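You operate a simulated robot arm through the tools that you are given. There is no shell and no other tool.

Carry out the task below with a simulated robot arm. There is one attempt and no reset: what you move stays moved.

JOB
Screw the red shock's collar one turn down, then drop-test it on the blue spring.
Fine: the spring is on the rig; weight arm down, release button, arm up again.

Only the result counts: the job must be done as asked and must still hold three seconds after the hand-in. Knocking over, shifting, dropping, spilling or breaking anything else fails it.

ROBOT AND FRAMES
A 6-joint arm with a two-finger gripper, fixed in place. Base frame: the origin is on the floor under the middle of its stand, x ahead of it, y to its left, z up. Lengths are in mm, angles in degrees, forces in N, time in s.
It reaches about 1038 mm from its shoulder. Its first joint turns from -166.0 to 166.0 degrees. Payload 1.71 kg.
The TCP is the grasp point between the finger pads, 20 mm short of the fingertips. In the tool frame z runs along the fingers and y along their closing line. The gripper opens to 96 mm; its body begins 113 mm behind the TCP.
Orientation is that of the tool frame in the base frame, as [roll, pitch, yaw] about the fixed x, y, z axes, in that order (R = Rz(yaw) Ry(pitch) Rx(roll)). With the fingers straight down and closing along the base's y, the tool's x points along the base's -x, its y along +y and its z along -z.

CONTROLS
- The arm moves only by the tool play_rows. Its argument "targets" is one flat list of numbers, 7 for each row, row after row: the shift along the tool's x, y, z in m, then the turn, a rotation vector about the tool's x, y, z in degrees, then the finger opening in m, from 0 to 0.096. In form: [dx, dy, dz, ax, ay, az, grip, dx, dy, dz, ax, ay, az, grip, ...]. A call has 1 to 20 rows; each row shifts and turns the commanded pose from where the row before left it, along the tool's axes as they then stand. A row lasts 0.2 s, in which the tool goes at most 50 mm and 8.6 degrees; a call with a longer step from one row to the next is refused whole, and so is a gripper value outside its range. Where a pose cannot be reached the arm comes as near as it can. A force on the tool above 90 N (or 10 N above the force at the start of the call, whichever is more), or a blocked arm, ends the call early, and 0.2 s more pass. The fingers move at their own pace (about 45 mm/s each) and stop on an object; they squeeze with about 33 N. The grip force told is the motor's: it shows also when the fingers shut on nothing. Time passes only in rows, and 0.2 s behind the last, so rows that do not move let the fingers close. The reply holds the time, the measured pose of the TCP, the force on the tool along the base axes, the opening and the grip force, in the units named above and with some noise, with the torque about the TCP (base axes, N m) and any sound that the robot's microphone picked up.
- Cameras (640 x 400 px; columns grow to the right, rows downward): "scene" is fixed at [51.2, 649.6, 1567.6]; the picture's right is [-0.90, -0.44, 0.00], its down [-0.09, 0.18, -0.98] and it looks along [0.43, -0.88, -0.20] (base axes); focal length 356 px, centre (320, 200). "wrist" rides on the gripper at [66, 14, -145] in the tool frame; the picture's right is [-0.21, 0.98, 0.00], its down [-0.88, -0.18, -0.45] and it looks along [-0.44, -0.09, 0.90] (tool axes); focal length 275 px, centre (320, 200). There is no depth. A picture from a camera that has moved, and an enlarged one, comes with that camera's place and axes in the base frame and with its lens.
- capture(camera): a new picture of that camera. The clock stands still meanwhile.
- move_column(by): moves the trunk up (or, below 0, down) by that many mm; the arm rides with it, the base frame stays. It gives what a move gives, with no picture.
- zoom(camera, box): a new picture of the part [left, top, right, bottom] of that camera's present view, enlarged. The clock stands still meanwhile.
- hand_in(): hands the job in; it is judged then, once.

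Places have to be worked out from the pictures, the camera data and where the tool is seen. Open the gripper and draw the arm clear of the work before you hand the job in, unless the task says otherwise.

The tools are called after "Request:" by a JSON object that holds its "method" and its "body". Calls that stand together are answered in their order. play_rows: Moves the arm, as the interface text tells. Its arguments: {"type":"object","properties":{"targets":{"type":"array","items":{"type":"number"}}},"required":["targets"]} The other tools are called the same way: move_column (by) moves the trunk up or down; capture (camera) takes a picture; zoom (camera, box) takes an enlarged picture of a part of a camera's view; hand_in () hands the job in.

At the start:

```text
clock: 0.0
tcp_pos: [320.7, -434.6, 1441.4]
tool_rot: [-180.0, -0.1, -179.9]
contact_force: [0.4, 0.4, -0.7]
moment: [-0.02, 0.01, 0.02]
finger_gap: 96.2
grip_force: 0.0
trunk travel left (down, up): [-300.0, 90.0]
```

scene: 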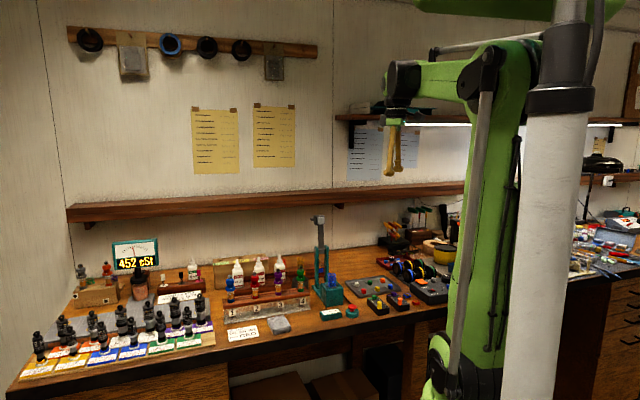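
wrist: 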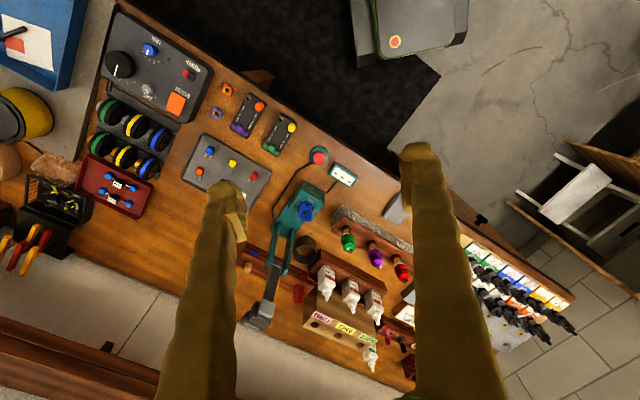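

The pictures show a workbench with a row of shocks on a stand, a teal press-like rig with a blue spring, and many other objects. I zoom in on both cameras to make out the details before moving.

Request:
{"method": "zoom", "body": {"camera": "scene", "box": [210, 210, 370, 350]}}

Request:
{"method": "zoom", "body": {"camera": "wrist", "box": [230, 130, 430, 340]}}

Request:
{"method": "zoom", "body": {"camera": "scene", "box": [180, 90, 420, 190]}}

Request:
{"method": "zoom", "body": {"camera": "scene", "box": [10, 230, 230, 390]}}

```text
2.86 times, centred on (290, 280) of scene
camera zoom: at [51.2, 649.6, 1567.6], right [-0.9, -0.44, 0.0], down [-0.09, 0.18, -0.98], along [0.43, -0.88, -0.2], focal length 1016 px, centre (406, -29)
```

zoom: 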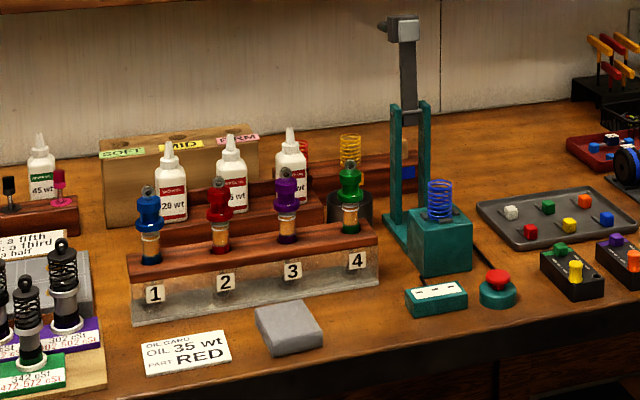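

```text
1.90 times, centred on (330, 235) of wrist
camera zoom: at [255.5, -420.0, 1587.3], right [0.21, 0.98, 0.0], down [0.88, -0.18, 0.44], along [0.43, -0.09, -0.9], focal length 524 px, centre (301, 133)
```

zoom: 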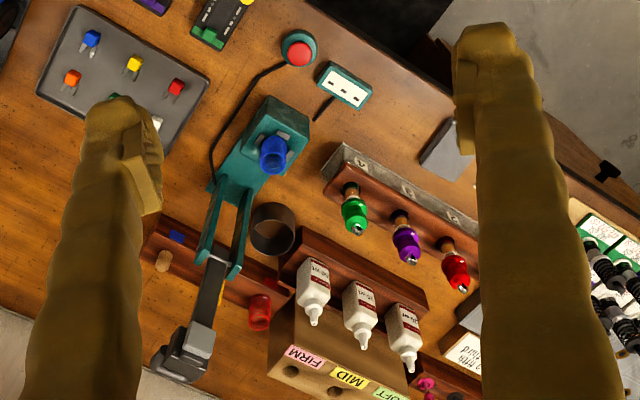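

```text
2.67 times, centred on (300, 140) of scene
camera zoom: at [51.2, 649.6, 1567.6], right [-0.9, -0.44, 0.0], down [-0.09, 0.18, -0.98], along [0.43, -0.88, -0.2], focal length 948 px, centre (373, 360)
```

zoom: 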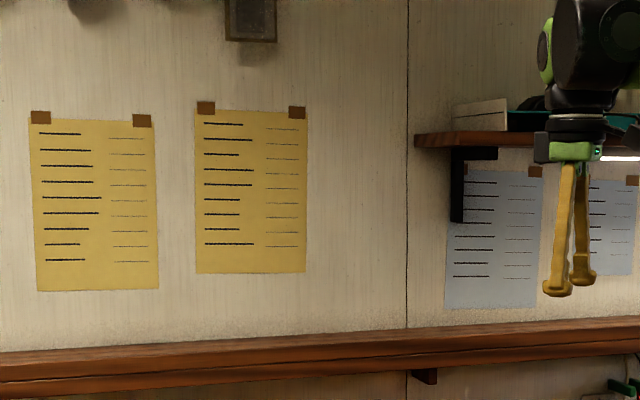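

```text
2.50 times, centred on (120, 310) of scene
camera zoom: at [51.2, 649.6, 1567.6], right [-0.9, -0.44, 0.0], down [-0.09, 0.18, -0.98], along [0.43, -0.88, -0.2], focal length 889 px, centre (820, -75)
```

zoom: 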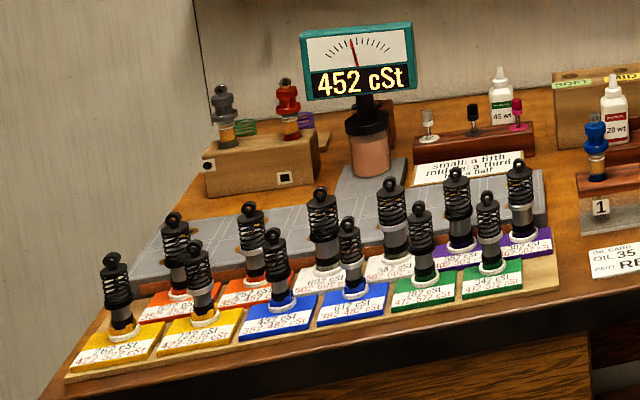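

From both views I triangulate the rack shocks to lie roughly along a 45° line: green #4 at about (662,-435), red #2 at about (783,-313), z about 1025. I move the arm over the bench front and turn the camera toward the wall for a closer look.

Request:
{"method": "play_rows", "body": {"targets": [-0.0375, 0.023, 0.0114, 0, 0, 0, 0.096, -0.0375, 0.023, 0.0114, 0, 0, 0, 0.096, -0.0375, 0.023, 0.0114, 0, 0, 0, 0.096, -0.0375, 0.023, 0.0114, 0, 0, 0, 0.096, -0.0375, 0.023, 0.0114, 0, 0, 0, 0.096, -0.0375, 0.023, 0.0114, 0, 0, 0, 0.096, 0, 0, 0, 0, 0, 8.25, 0.096, 0, 0, 0, 0, 0, 8.25, 0.096, 0, 0, 0, 0, 0, 8.25, 0.096, 0, 0, 0, 0, 0, 8.25, 0.096]}}

Request:
{"method": "capture", "body": {"camera": "wrist"}}

Request:
{"method": "capture", "body": {"camera": "scene"}}

```text
clock: 2.2
tcp_pos: [523.8, -296.5, 1378.4]
tool_rot: [179.6, 0.7, 146.9]
contact_force: [-0.4, -0.8, 0.0]
moment: [0.0, 0.03, -0.02]
finger_gap: 95.9
grip_force: 0.1
trunk travel left (down, up): [-300.0, 90.0]
```

```text
taken
camera wrist: at [475.8, -247.4, 1524.6], right [0.71, 0.71, 0.01], down [0.63, -0.63, 0.45], along [0.33, -0.32, -0.89], focal length 275 px, centre (320, 200)
```

wrist: 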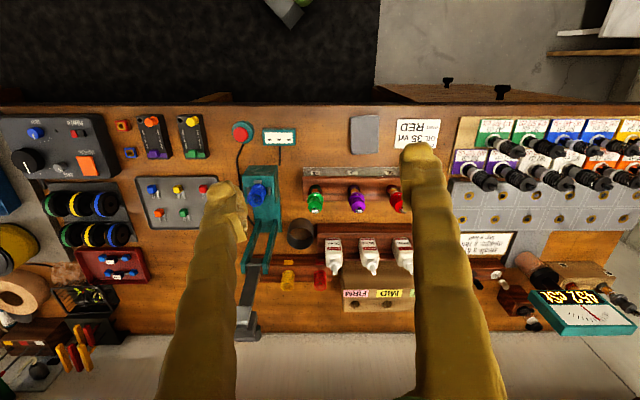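

```text
taken
```

scene: 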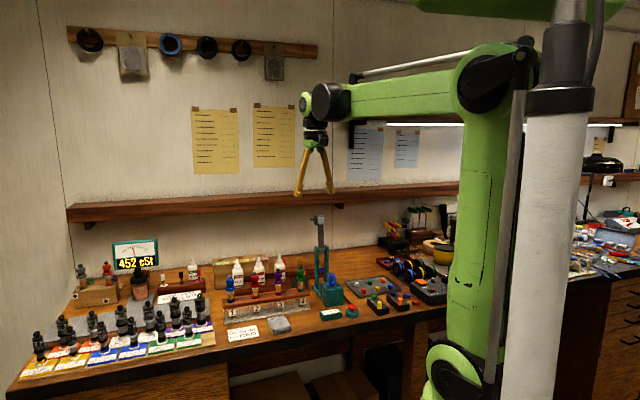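

Now the camera is aligned with the bench. I move the tool to hover in front of and above the red shock for a close look, staying about 100 mm above everything.

Request:
{"method": "play_rows", "body": {"targets": [-0.0224, 0.0198, 0.0327, 0, 0, 0, 0.096, -0.0224, 0.0198, 0.0327, 0, 0, 0, 0.096, -0.0224, 0.0198, 0.0327, 0, 0, 0, 0.096, -0.0224, 0.0198, 0.0327, 0, 0, 0, 0.096, -0.0224, 0.0198, 0.0327, 0, 0, 0, 0.096, -0.0224, 0.0198, 0.0327, 0, 0, 0, 0.096]}}

Request:
{"method": "capture", "body": {"camera": "wrist"}}

Request:
{"method": "capture", "body": {"camera": "scene"}}

```text
clock: 3.6
tcp_pos: [706.5, -273.2, 1184.8]
tool_rot: [179.6, 0.7, 147.0]
contact_force: [-0.3, 0.6, 0.2]
moment: [-0.02, -0.04, -0.03]
finger_gap: 95.9
grip_force: 0.1
trunk travel left (down, up): [-300.0, 90.0]
```

```text
taken
camera wrist: at [658.1, -224.7, 1330.4], right [0.7, 0.71, 0.01], down [0.63, -0.63, 0.45], along [0.33, -0.31, -0.89], focal length 275 px, centre (320, 200)
```

wrist: 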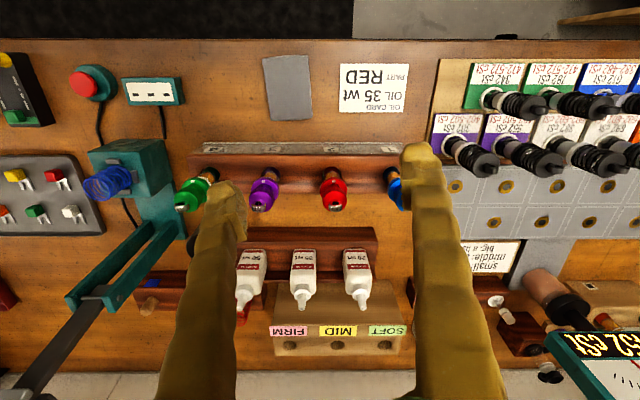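

```text
taken
```

scene: 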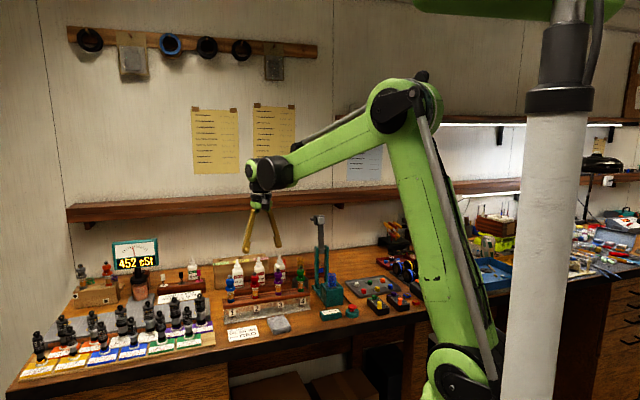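

Request:
{"method": "zoom", "body": {"camera": "wrist", "box": [240, 130, 420, 250]}}

Request:
{"method": "zoom", "body": {"camera": "wrist", "box": [40, 50, 240, 250]}}

Request:
{"method": "zoom", "body": {"camera": "scene", "box": [215, 260, 295, 330]}}

Request:
{"method": "zoom", "body": {"camera": "scene", "box": [295, 205, 375, 325]}}

```text
3.33 times, centred on (330, 190) of wrist
camera zoom: at [658.1, -224.7, 1330.4], right [0.7, 0.71, 0.01], down [0.63, -0.63, 0.45], along [0.33, -0.31, -0.89], focal length 918 px, centre (287, 233)
```

zoom: 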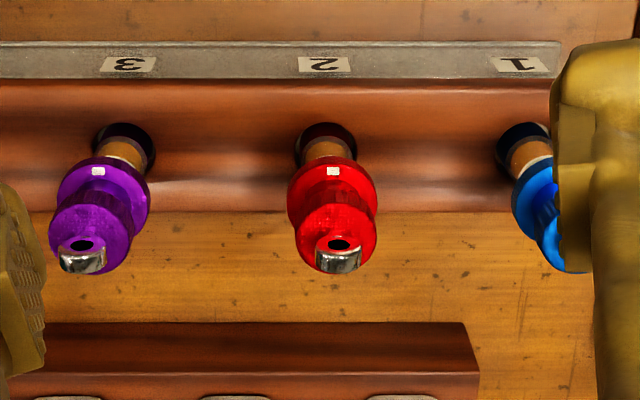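

```text
2.00 times, centred on (140, 150) of wrist
camera zoom: at [658.1, -224.7, 1330.4], right [0.7, 0.71, 0.01], down [0.63, -0.63, 0.45], along [0.33, -0.31, -0.89], focal length 551 px, centre (680, 300)
```

zoom: 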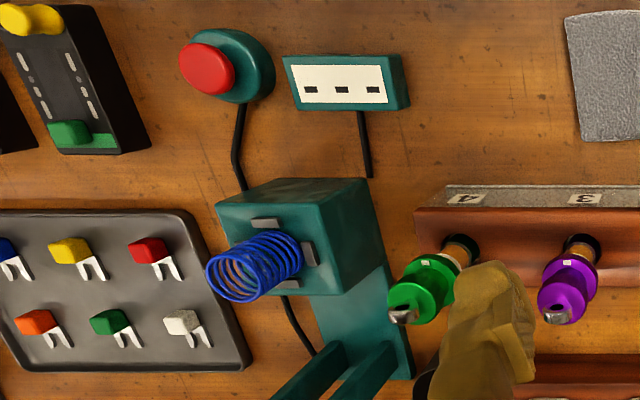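

```text
5.71 times, centred on (255, 295) of scene
camera zoom: at [51.2, 649.6, 1567.6], right [-0.9, -0.44, 0.0], down [-0.09, 0.18, -0.98], along [0.43, -0.88, -0.2], focal length 2032 px, centre (691, -343)
```

zoom: 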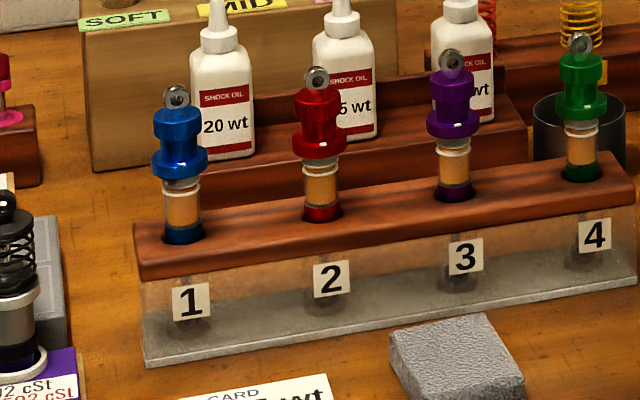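

```text
3.33 times, centred on (335, 265) of scene
camera zoom: at [51.2, 649.6, 1567.6], right [-0.9, -0.44, 0.0], down [-0.09, 0.18, -0.98], along [0.43, -0.88, -0.2], focal length 1185 px, centre (270, -17)
```

zoom: 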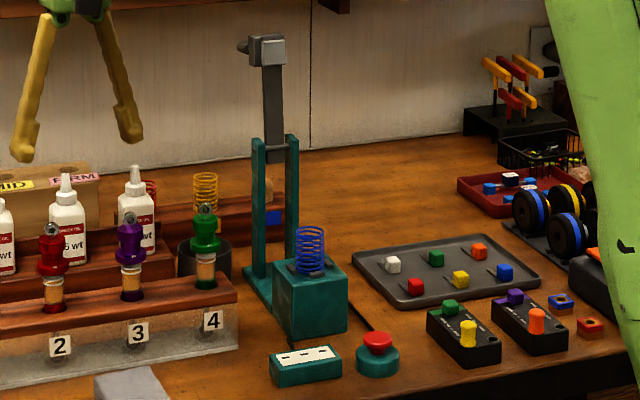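

The shocks have a narrower top cap with eyelet and a wider lower flange (the collar, about Ø33) with a white mark facing the bench front. I shift sideways to inspect the rig and its spring from close up.

Request:
{"method": "play_rows", "body": {"targets": [0.0113, -0.0425, 0.0058, 0, 0, 0, 0.096, 0.0113, -0.0425, 0.0058, 0, 0, 0, 0.096, 0.0113, -0.0425, 0.0058, 0, 0, 0, 0.096, 0.0113, -0.0425, 0.0058, 0, 0, 0, 0.096, 0.0113, -0.0425, 0.0058, 0, 0, 0, 0.096, 0.0113, -0.0425, 0.0058, 0, 0, 0, 0.096]}}

Request:
{"method": "capture", "body": {"camera": "wrist"}}

Request:
{"method": "zoom", "body": {"camera": "wrist", "box": [220, 60, 460, 260]}}

```text
clock: 5.0
tcp_pos: [509.8, -449.7, 1146.9]
tool_rot: [179.6, 0.7, 147.0]
contact_force: [-0.4, -0.4, -0.7]
moment: [0.01, 0.0, -0.02]
finger_gap: 96.0
grip_force: 0.1
trunk travel left (down, up): [-300.0, 90.0]
```

```text
taken
camera wrist: at [461.8, -401.9, 1292.0], right [0.71, 0.71, 0.01], down [0.63, -0.63, 0.45], along [0.33, -0.31, -0.89], focal length 275 px, centre (320, 200)
```

wrist: 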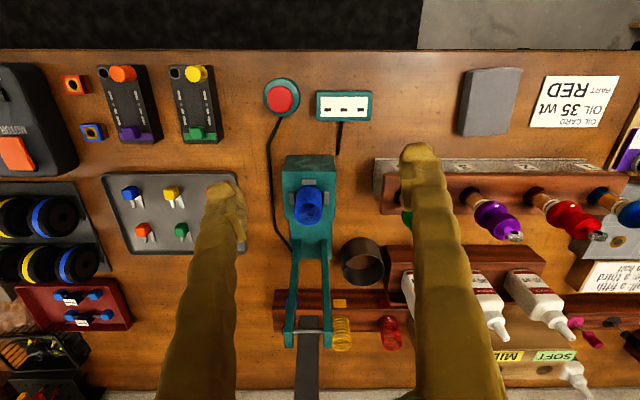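

```text
2.00 times, centred on (340, 160) of wrist
camera zoom: at [461.8, -401.9, 1292.0], right [0.71, 0.71, 0.01], down [0.63, -0.63, 0.45], along [0.33, -0.31, -0.89], focal length 551 px, centre (280, 280)
```

zoom: 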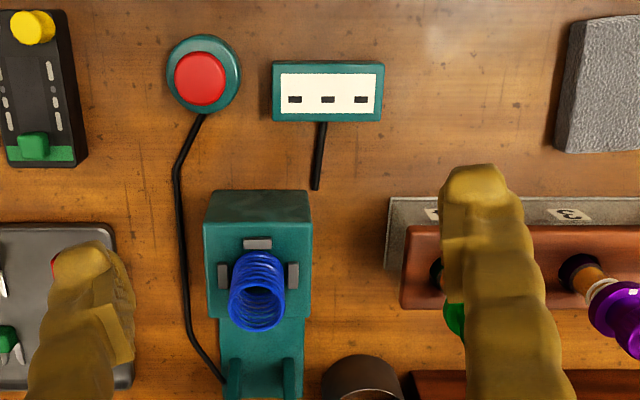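

The rig block with the blue spring, the release button and the weight arm hinged behind are clear now. I zoom tightly with the scene camera to get side-on dimensions of the red shock and of the rig.

Request:
{"method": "zoom", "body": {"camera": "scene", "box": [238, 264, 274, 308]}}

Request:
{"method": "zoom", "body": {"camera": "scene", "box": [308, 250, 358, 312]}}

Request:
{"method": "zoom", "body": {"camera": "scene", "box": [302, 205, 352, 260]}}

Request:
{"method": "zoom", "body": {"camera": "wrist", "box": [270, 140, 350, 260]}}

```text
9.09 times, centred on (256, 286) of scene
camera zoom: at [51.2, 649.6, 1567.6], right [-0.9, -0.44, 0.0], down [-0.09, 0.18, -0.98], along [0.43, -0.88, -0.2], focal length 3232 px, centre (902, -582)
```

zoom: 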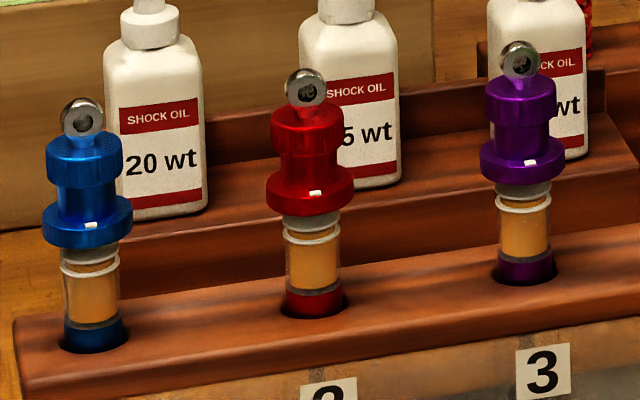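

```text
6.45 times, centred on (333, 281) of scene
camera zoom: at [51.2, 649.6, 1567.6], right [-0.9, -0.44, 0.0], down [-0.09, 0.18, -0.98], along [0.43, -0.88, -0.2], focal length 2294 px, centre (236, -323)
```

zoom: 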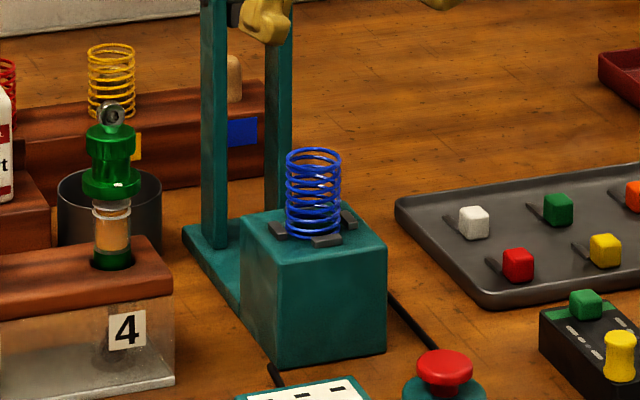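

```text
7.27 times, centred on (327, 232) of scene
camera zoom: at [51.2, 649.6, 1567.6], right [-0.9, -0.44, 0.0], down [-0.09, 0.18, -0.98], along [0.43, -0.88, -0.2], focal length 2586 px, centre (269, -36)
```

zoom: 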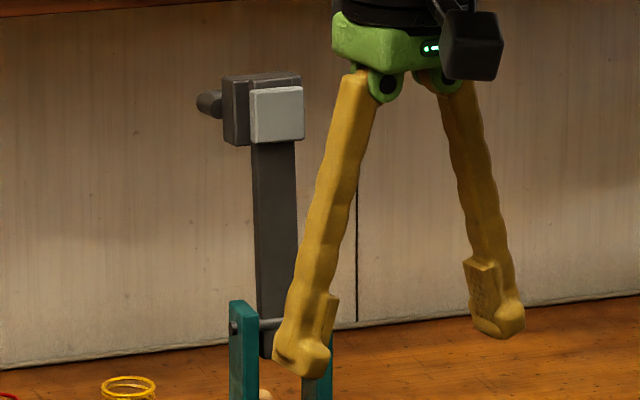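

```text
3.33 times, centred on (310, 200) of wrist
camera zoom: at [461.8, -401.9, 1292.0], right [0.71, 0.71, 0.01], down [0.63, -0.63, 0.45], along [0.33, -0.31, -0.89], focal length 918 px, centre (353, 200)
```

zoom: 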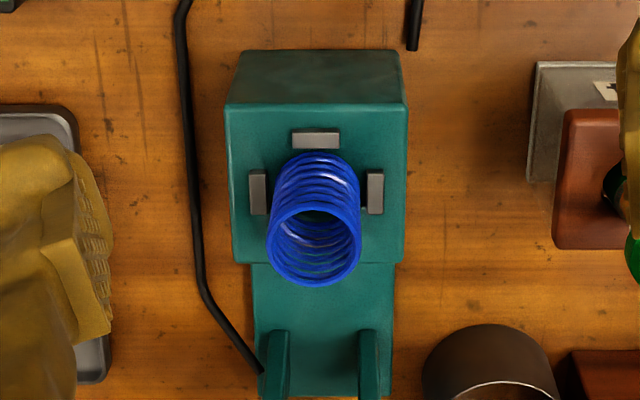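

The collar is about Ø33 at z≈1013, the cap about Ø28 at z≈1039 and the eyelet top is at about z≈1064; the weight arm pivots behind the spring with a side knob. I now hover above the red shock with fingertips around z=1100 to find its axis accurately.

Request:
{"method": "play_rows", "body": {"targets": [-0.0222, 0.0374, 0.0039, 0, 0, 0, 0.096, -0.0222, 0.0374, 0.0039, 0, 0, 0, 0.096, -0.0222, 0.0374, 0.0039, 0, 0, 0, 0.096, -0.0222, 0.0374, 0.0039, 0, 0, 0, 0.096, -0.0222, 0.0374, 0.0039, 0, 0, 0, 0.096, -0.0222, 0.0374, 0.0039, 0, 0, 0, 0.096, -0.0222, 0.0374, 0.0039, 0, 0, 0, 0.096]}}

Request:
{"method": "capture", "body": {"camera": "wrist"}}

Request:
{"method": "zoom", "body": {"camera": "scene", "box": [220, 220, 300, 320]}}

```text
clock: 6.6
tcp_pos: [784.3, -312.1, 1126.8]
tool_rot: [179.7, 0.7, 147.1]
contact_force: [-0.2, -0.3, 0.2]
moment: [-0.01, -0.01, 0.0]
finger_gap: 96.2
grip_force: 0.0
trunk travel left (down, up): [-300.0, 90.0]
```

```text
taken
camera wrist: at [734.2, -264.3, 1272.3], right [0.71, 0.71, 0.01], down [0.63, -0.63, 0.45], along [0.33, -0.31, -0.89], focal length 275 px, centre (320, 200)
```

wrist: 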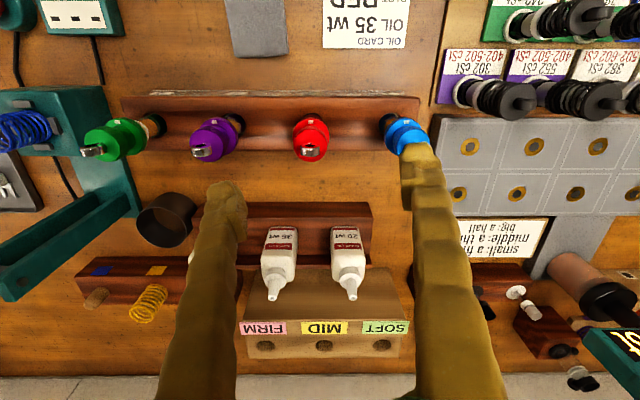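

```text
4.00 times, centred on (260, 270) of scene
camera zoom: at [51.2, 649.6, 1567.6], right [-0.9, -0.44, 0.0], down [-0.09, 0.18, -0.98], along [0.43, -0.88, -0.2], focal length 1422 px, centre (560, -80)
```

zoom: 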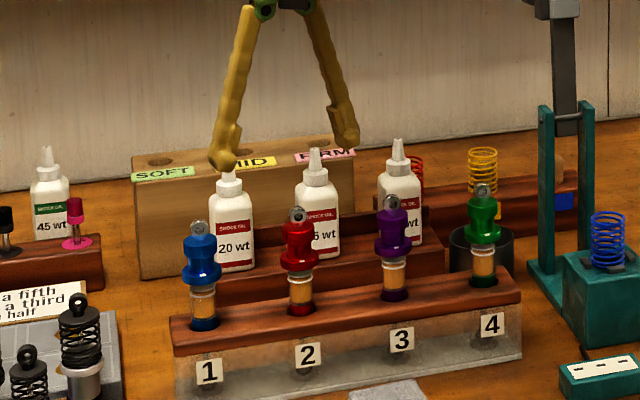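

The red shock shows at about (310,135), slightly left of and nearer than the tool axis. I level the tool by the small measured tilt and zoom in for an exact fix.

Request:
{"method": "play_rows", "body": {"targets": [0, 0, 0, 0.3, 0.7, 0, 0.096]}}

Request:
{"method": "zoom", "body": {"camera": "wrist", "box": [270, 90, 350, 170]}}

Request:
{"method": "capture", "body": {"camera": "wrist"}}

```text
clock: 7.0
tcp_pos: [782.9, -313.3, 1126.5]
tool_rot: [179.9, -0.1, 147.0]
contact_force: [-0.4, 0.3, 1.0]
moment: [0.01, -0.06, 0.01]
finger_gap: 96.0
grip_force: 0.1
trunk travel left (down, up): [-300.0, 90.0]
```

```text
5.00 times, centred on (310, 130) of wrist
camera zoom: at [736.1, -264.8, 1273.3], right [0.71, 0.71, 0.0], down [0.63, -0.63, 0.44], along [0.32, -0.31, -0.9], focal length 1376 px, centre (370, 550)
```

zoom: 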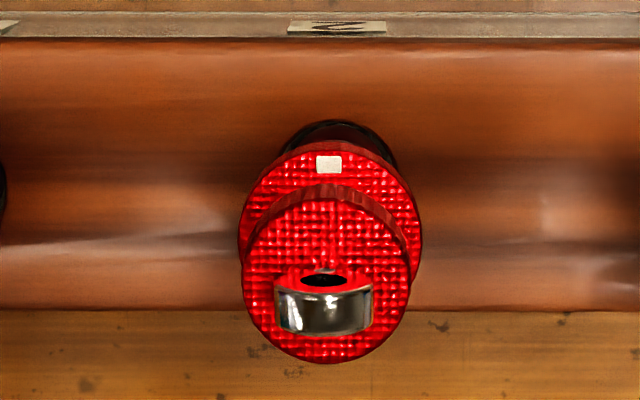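

```text
taken
camera wrist: at [736.1, -264.8, 1273.3], right [0.71, 0.71, 0.0], down [0.63, -0.63, 0.44], along [0.32, -0.31, -0.9], focal length 275 px, centre (320, 200)
```

wrist: 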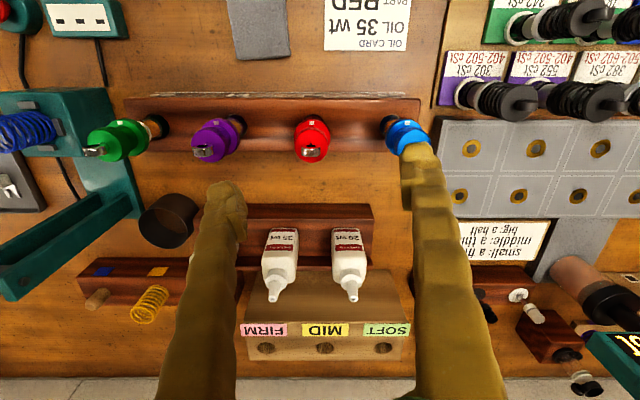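

Triangulating the white mark between two views gives (764.3,-303.5,1025.5), so the collar top is at z≈1025 and the shock's axis at about (773.5,-312.5). I centre above it, lower to z≈1100 and narrow the fingers to 60 mm.

Request:
{"method": "play_rows", "body": {"targets": [0.0082, -0.0045, 0.0, 0, 0, 0, 0.06, 0, 0, 0.013, 0, 0, 0, 0.06, 0, 0, 0.013, 0, 0, 0, 0.06, 0, 0, 0, 0, 0, 0, 0.06]}}

Request:
{"method": "capture", "body": {"camera": "wrist"}}

Request:
{"method": "zoom", "body": {"camera": "wrist", "box": [270, 110, 370, 190]}}

Request:
{"method": "zoom", "body": {"camera": "scene", "box": [228, 220, 288, 310]}}

```text
clock: 8.0
tcp_pos: [773.2, -312.9, 1099.8]
tool_rot: [179.9, 0.1, 147.0]
contact_force: [-0.2, -0.3, -0.7]
moment: [-0.01, 0.02, 0.0]
finger_gap: 60.0
grip_force: 0.1
trunk travel left (down, up): [-300.0, 90.0]
```

```text
taken
camera wrist: at [725.9, -263.8, 1246.0], right [0.71, 0.71, 0.0], down [0.63, -0.63, 0.44], along [0.32, -0.31, -0.9], focal length 275 px, centre (320, 200)
```

wrist: 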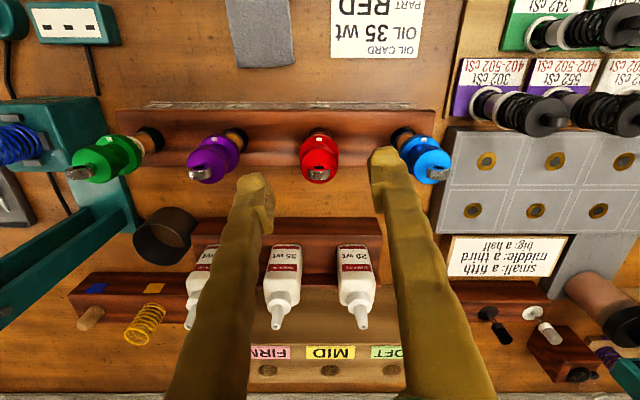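

```text
5.00 times, centred on (320, 150) of wrist
camera zoom: at [725.9, -263.8, 1246.0], right [0.71, 0.71, 0.0], down [0.63, -0.63, 0.44], along [0.32, -0.31, -0.9], focal length 1376 px, centre (320, 450)
```

zoom: 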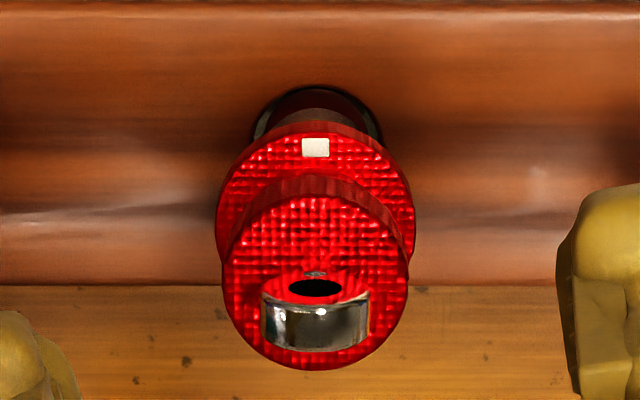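

```text
4.44 times, centred on (258, 265) of scene
camera zoom: at [51.2, 649.6, 1567.6], right [-0.9, -0.44, 0.0], down [-0.09, 0.18, -0.98], along [0.43, -0.88, -0.2], focal length 1580 px, centre (596, -89)
```

zoom: 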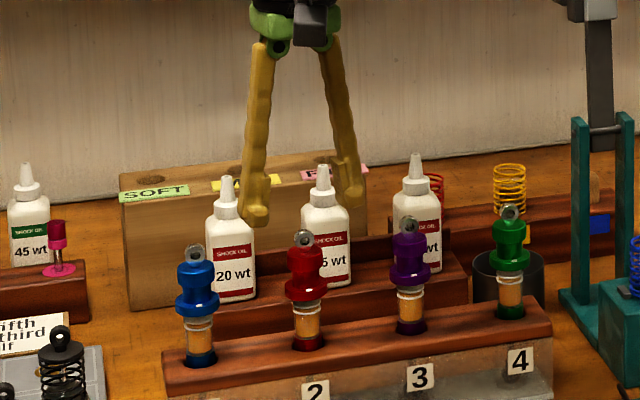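

The shock's axis is at about (774,-313.4), within a millimetre of the tool axis. I turn the tool 120° counter-clockwise at this height (so that I can later screw clockwise), then check the centring again from that side.

Request:
{"method": "play_rows", "body": {"targets": [0, 0, 0, 0, 0, -8.5714, 0.06, 0, 0, 0, 0, 0, -8.5714, 0.06, 0, 0, 0, 0, 0, -8.5714, 0.06, 0, 0, 0, 0, 0, -8.5714, 0.06, 0, 0, 0, 0, 0, -8.5714, 0.06, 0, 0, 0, 0, 0, -8.5714, 0.06, 0, 0, 0, 0, 0, -8.5714, 0.06, 0, 0, 0, 0, 0, -8.5714, 0.06, 0, 0, 0, 0, 0, -8.5714, 0.06, 0, 0, 0, 0, 0, -8.5714, 0.06, 0, 0, 0, 0, 0, -8.5714, 0.06, 0, 0, 0, 0, 0, -8.5714, 0.06, 0, 0, 0, 0, 0, -8.5714, 0.06, 0, 0, 0, 0, 0, -8.5714, 0.06, 0, 0, 0, 0, 0, 0, 0.06]}}

Request:
{"method": "capture", "body": {"camera": "wrist"}}

Request:
{"method": "zoom", "body": {"camera": "wrist", "box": [270, 110, 370, 190]}}

```text
clock: 11.2
tcp_pos: [773.0, -310.9, 1099.2]
tool_rot: [179.9, 0.0, -92.9]
contact_force: [0.4, 1.2, -0.8]
moment: [0.01, -0.03, 0.01]
finger_gap: 59.6
grip_force: 0.0
trunk travel left (down, up): [-300.0, 90.0]
```

```text
taken
camera wrist: at [757.6, -375.9, 1244.3], right [-0.97, 0.26, 0.0], down [0.23, 0.87, 0.45], along [0.11, 0.43, -0.9], focal length 275 px, centre (320, 200)
```

wrist: 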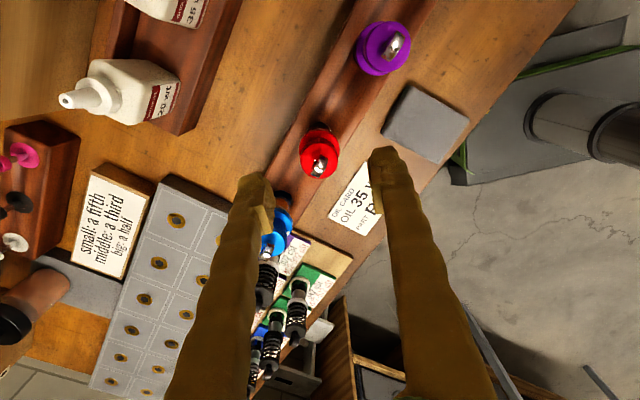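

```text
5.00 times, centred on (320, 150) of wrist
camera zoom: at [757.6, -375.9, 1244.3], right [-0.97, 0.26, 0.0], down [0.23, 0.87, 0.45], along [0.11, 0.43, -0.9], focal length 1376 px, centre (320, 450)
```

zoom: 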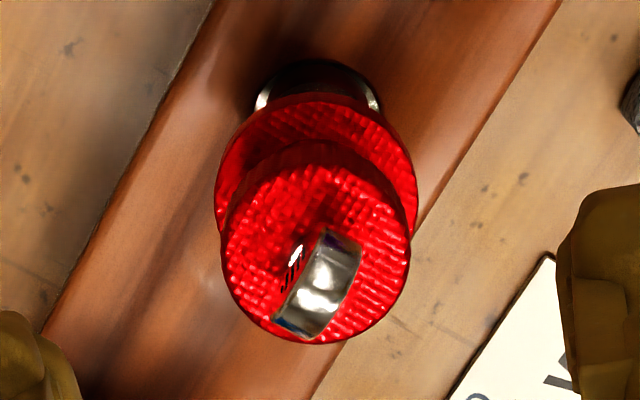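

The rotation worked (yaw now -92.9), and combining both views puts the shock about (0.6,-2.5) mm off the tool axis. I correct that and lower so the open fingertips straddle the cap, then check centring in both cameras.

Request:
{"method": "play_rows", "body": {"targets": [0.00236, -0.0008, 0.0, 0, 0, 0, 0.06, 0, 0, 0.016, 0, 0, 0, 0.06, 0, 0, 0.016, 0, 0, 0, 0.06, 0, 0, 0.016, 0, 0, 0, 0.06, 0, 0, 0, 0, 0, 0, 0.06]}}

Request:
{"method": "capture", "body": {"camera": "wrist"}}

Request:
{"method": "zoom", "body": {"camera": "wrist", "box": [240, 110, 400, 230]}}

Request:
{"method": "zoom", "body": {"camera": "scene", "box": [230, 250, 280, 310]}}

```text
clock: 12.4
tcp_pos: [774.8, -314.6, 1051.2]
tool_rot: [180.0, 0.2, -93.0]
contact_force: [-0.8, 1.0, -1.0]
moment: [0.01, -0.01, -0.01]
finger_gap: 59.8
grip_force: 0.1
trunk travel left (down, up): [-300.0, 90.0]
```

```text
taken
camera wrist: at [757.7, -378.0, 1196.6], right [-0.97, 0.26, 0.0], down [0.23, 0.86, 0.45], along [0.11, 0.43, -0.9], focal length 275 px, centre (320, 200)
```

wrist: 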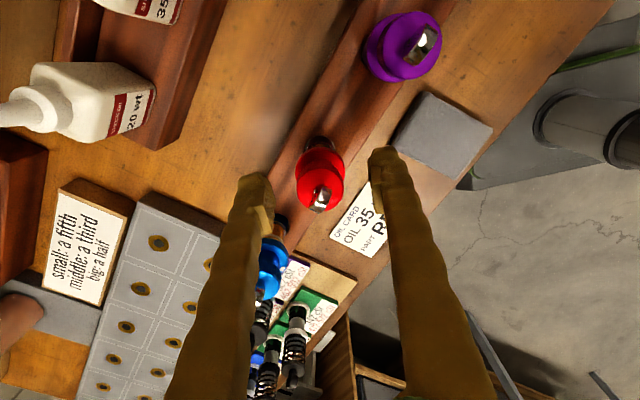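

```text
3.33 times, centred on (320, 170) of wrist
camera zoom: at [757.7, -378.0, 1196.6], right [-0.97, 0.26, 0.0], down [0.23, 0.86, 0.45], along [0.11, 0.43, -0.9], focal length 918 px, centre (320, 300)
```

zoom: 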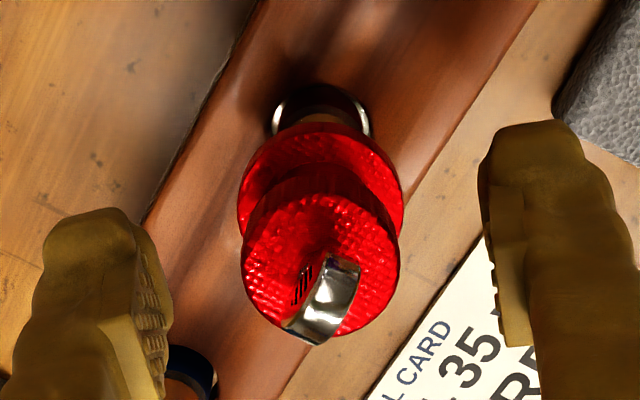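

```text
6.67 times, centred on (255, 280) of scene
camera zoom: at [51.2, 649.6, 1567.6], right [-0.9, -0.44, 0.0], down [-0.09, 0.18, -0.98], along [0.43, -0.88, -0.2], focal length 2370 px, centre (753, -333)
```

zoom: 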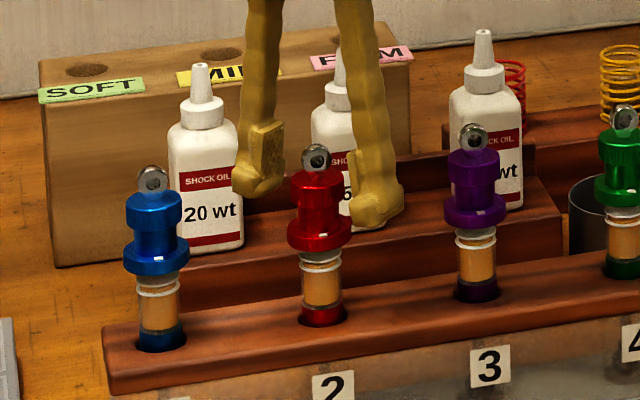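

Both views now show the shock centred between the fingers, and the cap underside (about z 1042) stays above the pad range. I lower to TCP z≈1017 so that the pads bear only on the collar, keeping the fingers open.

Request:
{"method": "play_rows", "body": {"targets": [0, 0, 0.0115, 0, 0, 0, 0.06, 0, 0, 0.0115, 0, 0, 0, 0.06, 0, 0, 0.011, 0, 0, 0, 0.06, 0, 0, 0, 0, 0, 0, 0.06]}}

Request:
{"method": "zoom", "body": {"camera": "scene", "box": [235, 255, 275, 305]}}

Request:
{"method": "zoom", "body": {"camera": "wrist", "box": [240, 130, 400, 250]}}

```text
clock: 13.4
tcp_pos: [774.9, -313.9, 1016.6]
tool_rot: [-180.0, 0.1, -93.0]
contact_force: [0.4, 0.6, 0.4]
moment: [0.01, 0.01, -0.03]
finger_gap: 60.1
grip_force: 0.0
trunk travel left (down, up): [-300.0, 90.0]
```

```text
8.00 times, centred on (255, 280) of scene
camera zoom: at [51.2, 649.6, 1567.6], right [-0.9, -0.44, 0.0], down [-0.09, 0.18, -0.98], along [0.43, -0.88, -0.2], focal length 2845 px, centre (840, -440)
```

zoom: 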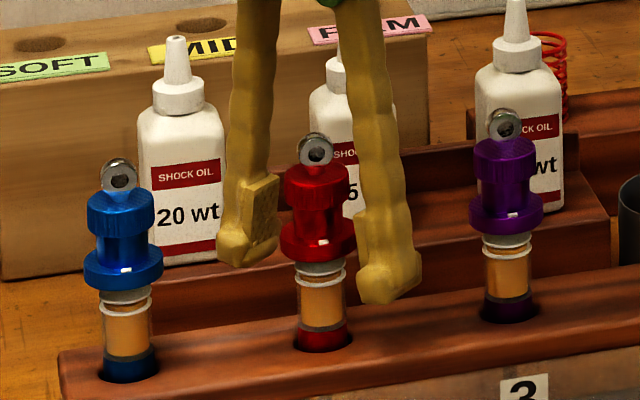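

```text
3.33 times, centred on (320, 190) of wrist
camera zoom: at [758.0, -377.7, 1163.3], right [-0.97, 0.26, 0.0], down [0.23, 0.86, 0.45], along [0.11, 0.43, -0.9], focal length 918 px, centre (320, 233)
```

zoom: 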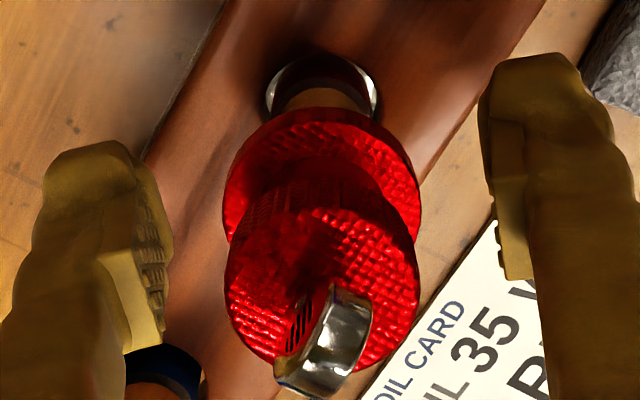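

The pads are beside the collar with clear space below and above, so I close the fingers on the collar and read the forces.

Request:
{"method": "play_rows", "body": {"targets": [0, 0, 0, 0, 0, 0, 0.045, 0, 0, 0, 0, 0, 0, 0.036, 0, 0, 0, 0, 0, 0, 0.02, 0, 0, 0, 0, 0, 0, 0.02]}}

Request:
{"method": "zoom", "body": {"camera": "scene", "box": [235, 255, 275, 305]}}

Request:
{"method": "zoom", "body": {"camera": "wrist", "box": [240, 130, 400, 250]}}

```text
clock: 14.4
tcp_pos: [774.9, -313.9, 1017.4]
tool_rot: [180.0, 0.1, -93.0]
contact_force: [-0.1, -0.6, 0.0]
moment: [0.01, 0.02, 0.04]
finger_gap: 29.0
grip_force: 33.4
trunk travel left (down, up): [-300.0, 90.0]
```

```text
8.00 times, centred on (255, 280) of scene
camera zoom: at [51.2, 649.6, 1567.6], right [-0.9, -0.44, 0.0], down [-0.09, 0.18, -0.98], along [0.43, -0.88, -0.2], focal length 2845 px, centre (840, -440)
```

zoom: 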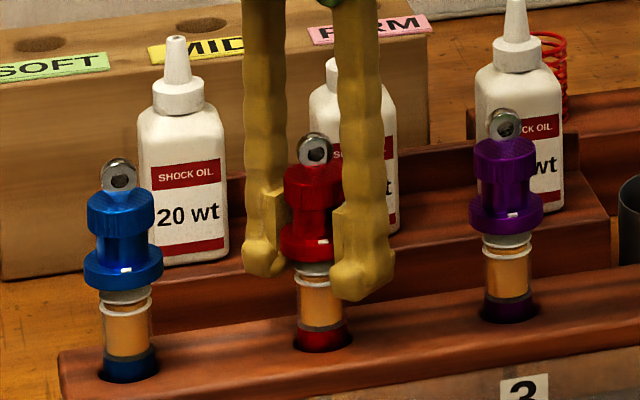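

```text
3.33 times, centred on (320, 190) of wrist
camera zoom: at [757.9, -377.7, 1163.4], right [-0.97, 0.26, 0.0], down [0.23, 0.86, 0.45], along [0.11, 0.43, -0.9], focal length 918 px, centre (320, 233)
```

zoom: 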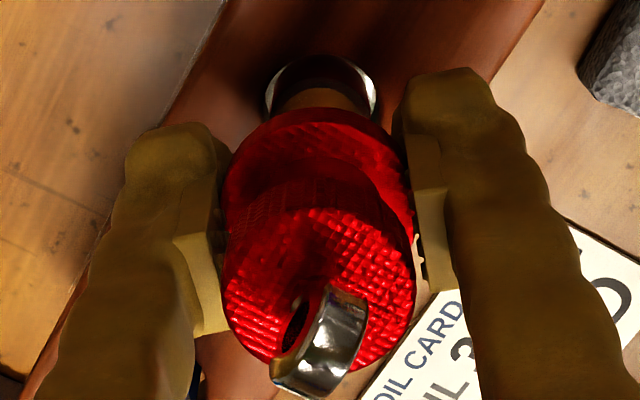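

The collar is gripped (33 N, no side force). I do a 30° clockwise test turn and look at the torque, the white mark and whether the shock body stays put.

Request:
{"method": "play_rows", "body": {"targets": [0, 0, 0, 0, 0, 6, 0.02, 0, 0, 0, 0, 0, 6, 0.02, 0, 0, 0, 0, 0, 6, 0.02, 0, 0, 0, 0, 0, 6, 0.02, 0, 0, 0, 0, 0, 6, 0.02]}}

Request:
{"method": "zoom", "body": {"camera": "scene", "box": [235, 255, 275, 305]}}

Request:
{"method": "zoom", "body": {"camera": "wrist", "box": [240, 130, 400, 250]}}

```text
clock: 15.6
tcp_pos: [773.8, -314.6, 1018.0]
tool_rot: [180.0, 0.1, -123.0]
contact_force: [-0.1, 0.5, 0.6]
moment: [0.03, -0.03, 0.01]
finger_gap: 28.9
grip_force: 32.9
trunk travel left (down, up): [-300.0, 90.0]
```

```text
8.00 times, centred on (255, 280) of scene
camera zoom: at [51.2, 649.6, 1567.6], right [-0.9, -0.44, 0.0], down [-0.09, 0.18, -0.98], along [0.43, -0.88, -0.2], focal length 2845 px, centre (840, -440)
```

zoom: 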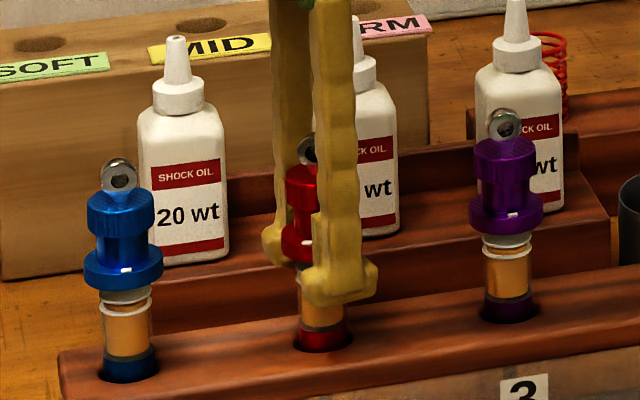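

```text
3.33 times, centred on (320, 190) of wrist
camera zoom: at [727.7, -360.8, 1163.1], right [-0.71, 0.71, 0.0], down [0.63, 0.63, 0.45], along [0.31, 0.32, -0.9], focal length 918 px, centre (320, 233)
```

zoom: 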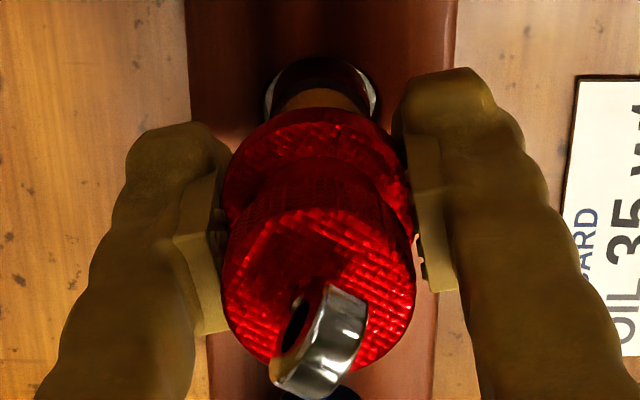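

The eyelet kept the same orientation in the rotating wrist view, so the cap may have turned along with the collar. I look closely at the contact areas before going on.

Request:
{"method": "zoom", "body": {"camera": "wrist", "box": [285, 140, 355, 250]}}

Request:
{"method": "zoom", "body": {"camera": "scene", "box": [245, 265, 267, 303]}}

```text
3.64 times, centred on (320, 195) of wrist
camera zoom: at [727.7, -360.8, 1163.1], right [-0.71, 0.71, 0.0], down [0.63, 0.63, 0.45], along [0.31, 0.32, -0.9], focal length 1001 px, centre (320, 218)
```

zoom: 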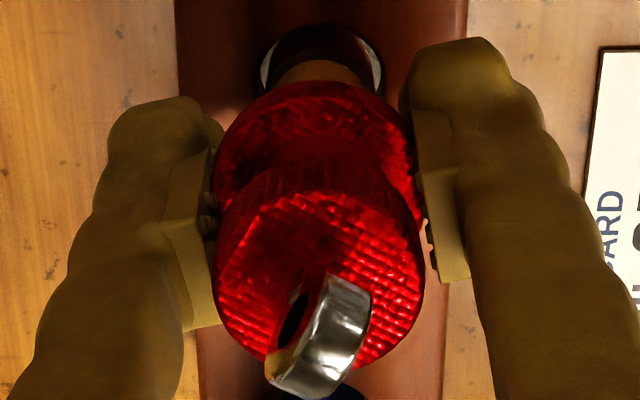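

```text
10.53 times, centred on (256, 284) of scene
camera zoom: at [51.2, 649.6, 1567.6], right [-0.9, -0.44, 0.0], down [-0.09, 0.18, -0.98], along [0.43, -0.88, -0.2], focal length 3743 px, centre (994, -684)
```

zoom: 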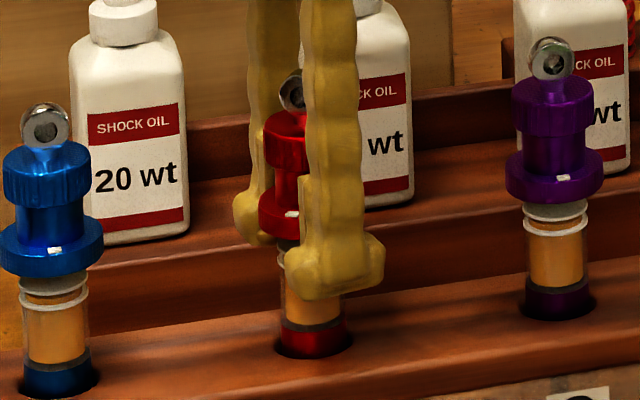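

The pads bear only on the collar, yet the eyelet turned with it, so this shock seems to spin freely in its rack hole. I check the wooden block at the far left, which also holds a reddish shock, and the surroundings for a holding fixture.

Request:
{"method": "zoom", "body": {"camera": "scene", "box": [65, 250, 145, 310]}}

Request:
{"method": "zoom", "body": {"camera": "scene", "box": [140, 250, 220, 310]}}

Request:
{"method": "zoom", "body": {"camera": "scene", "box": [370, 220, 460, 310]}}

Request:
{"method": "zoom", "body": {"camera": "scene", "box": [220, 290, 370, 360]}}

```text
6.67 times, centred on (105, 280) of scene
camera zoom: at [51.2, 649.6, 1567.6], right [-0.9, -0.44, 0.0], down [-0.09, 0.18, -0.98], along [0.43, -0.88, -0.2], focal length 2370 px, centre (1753, -333)
```

zoom: 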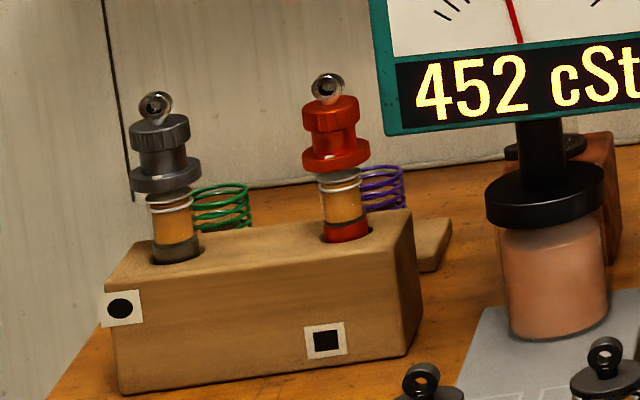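

```text
6.67 times, centred on (180, 280) of scene
camera zoom: at [51.2, 649.6, 1567.6], right [-0.9, -0.44, 0.0], down [-0.09, 0.18, -0.98], along [0.43, -0.88, -0.2], focal length 2370 px, centre (1253, -333)
```

zoom: 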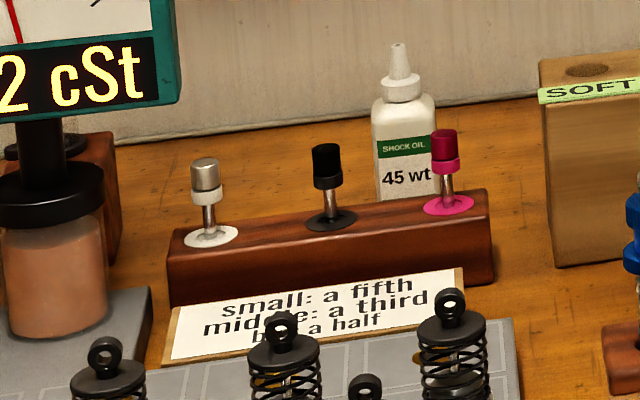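

```text
4.44 times, centred on (415, 265) of scene
camera zoom: at [51.2, 649.6, 1567.6], right [-0.9, -0.44, 0.0], down [-0.09, 0.18, -0.98], along [0.43, -0.88, -0.2], focal length 1580 px, centre (-102, -89)
```

zoom: 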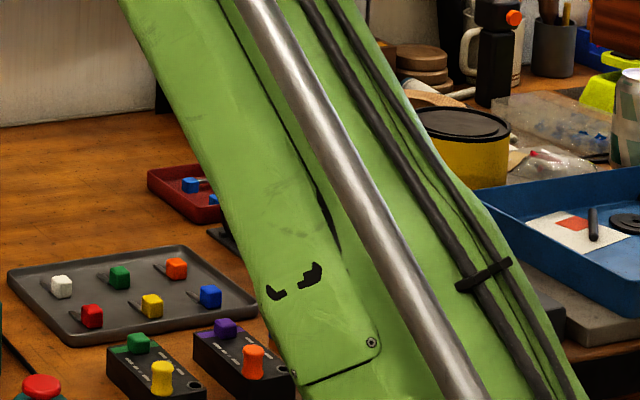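

```text
4.27 times, centred on (295, 325) of scene
camera zoom: at [51.2, 649.6, 1567.6], right [-0.9, -0.44, 0.0], down [-0.09, 0.18, -0.98], along [0.43, -0.88, -0.2], focal length 1517 px, centre (427, -333)
```

zoom: 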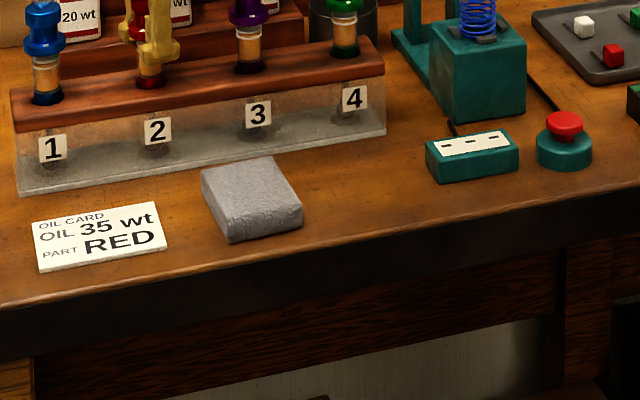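

The left block's shock is orange-red and belongs to another station; the crimson shock in slot 2 is the red one. Its body spins in the rack, so I press lightly down through the collar to pin the body, watching the force.

Request:
{"method": "play_rows", "body": {"targets": [0, 0, 0.001, 0, 0, 0, 0.02, 0, 0, 0.001, 0, 0, 0, 0.02]}}

```text
clock: 16.2
tcp_pos: [775.4, -314.6, 1015.2]
tool_rot: [-180.0, 0.1, -123.0]
contact_force: [0.7, 0.0, 0.2]
moment: [0.08, -0.02, -0.01]
finger_gap: 28.7
grip_force: 33.1
trunk travel left (down, up): [-300.0, 90.0]
```

No vertical force yet after 2 mm; I continue in small steps.

Request:
{"method": "play_rows", "body": {"targets": [0, 0, 0.001, 0, 0, 0, 0.02, 0, 0, 0.001, 0, 0, 0, 0.02, 0, 0, 0.001, 0, 0, 0, 0.02]}}

Request:
{"method": "zoom", "body": {"camera": "scene", "box": [245, 265, 267, 303]}}

Request:
{"method": "zoom", "body": {"camera": "wrist", "box": [285, 140, 355, 250]}}

```text
clock: 17.0
tcp_pos: [774.2, -314.2, 1011.3]
tool_rot: [179.9, 0.1, -123.0]
contact_force: [-0.7, -0.4, 1.0]
moment: [-0.03, 0.02, -0.02]
finger_gap: 29.1
grip_force: 32.6
trunk travel left (down, up): [-300.0, 90.0]
```

```text
10.53 times, centred on (256, 284) of scene
camera zoom: at [51.2, 649.6, 1567.6], right [-0.9, -0.44, 0.0], down [-0.09, 0.18, -0.98], along [0.43, -0.88, -0.2], focal length 3743 px, centre (994, -684)
```

zoom: 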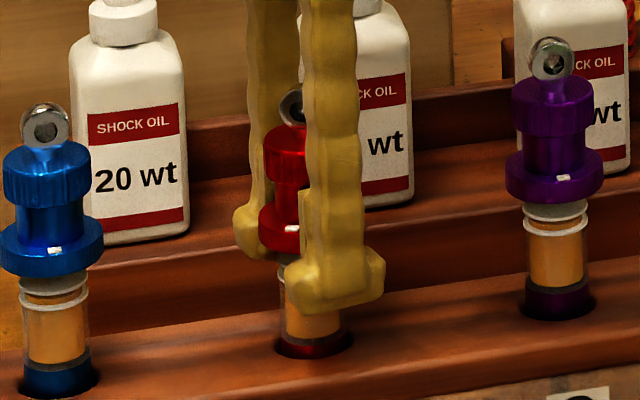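

```text
3.64 times, centred on (320, 195) of wrist
camera zoom: at [727.8, -360.5, 1158.2], right [-0.71, 0.71, 0.0], down [0.63, 0.63, 0.45], along [0.31, 0.32, -0.9], focal length 1001 px, centre (320, 218)
```

zoom: 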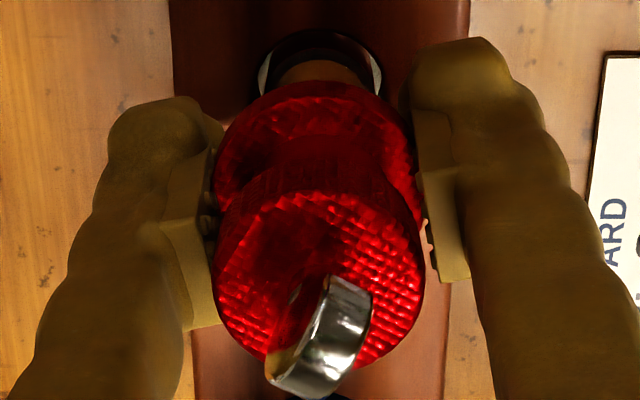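

The entire shock followed the gripper 5 mm down with no resistance, so it was not standing on a hard stop (perhaps its piston shaft slides). I look at the translucent lower part of the rack to understand how it is supported.

Request:
{"method": "zoom", "body": {"camera": "scene", "box": [225, 290, 275, 325]}}

Request:
{"method": "zoom", "body": {"camera": "scene", "box": [265, 280, 315, 315]}}

```text
11.43 times, centred on (250, 308) of scene
camera zoom: at [51.2, 649.6, 1567.6], right [-0.9, -0.44, 0.0], down [-0.09, 0.18, -0.98], along [0.43, -0.88, -0.2], focal length 4064 px, centre (1120, -1029)
```

zoom: 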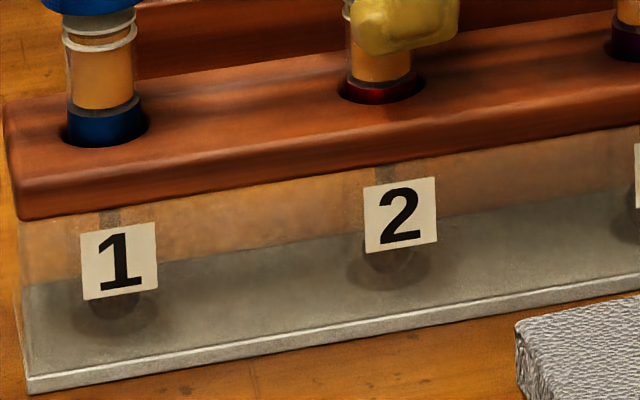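

```text
11.43 times, centred on (290, 298) of scene
camera zoom: at [51.2, 649.6, 1567.6], right [-0.9, -0.44, 0.0], down [-0.09, 0.18, -0.98], along [0.43, -0.88, -0.2], focal length 4064 px, centre (663, -914)
```

zoom: 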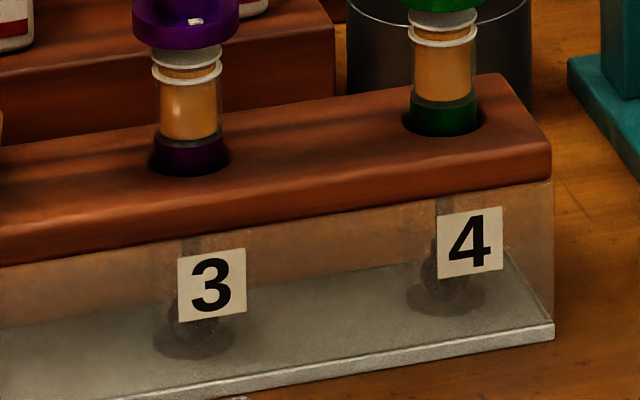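

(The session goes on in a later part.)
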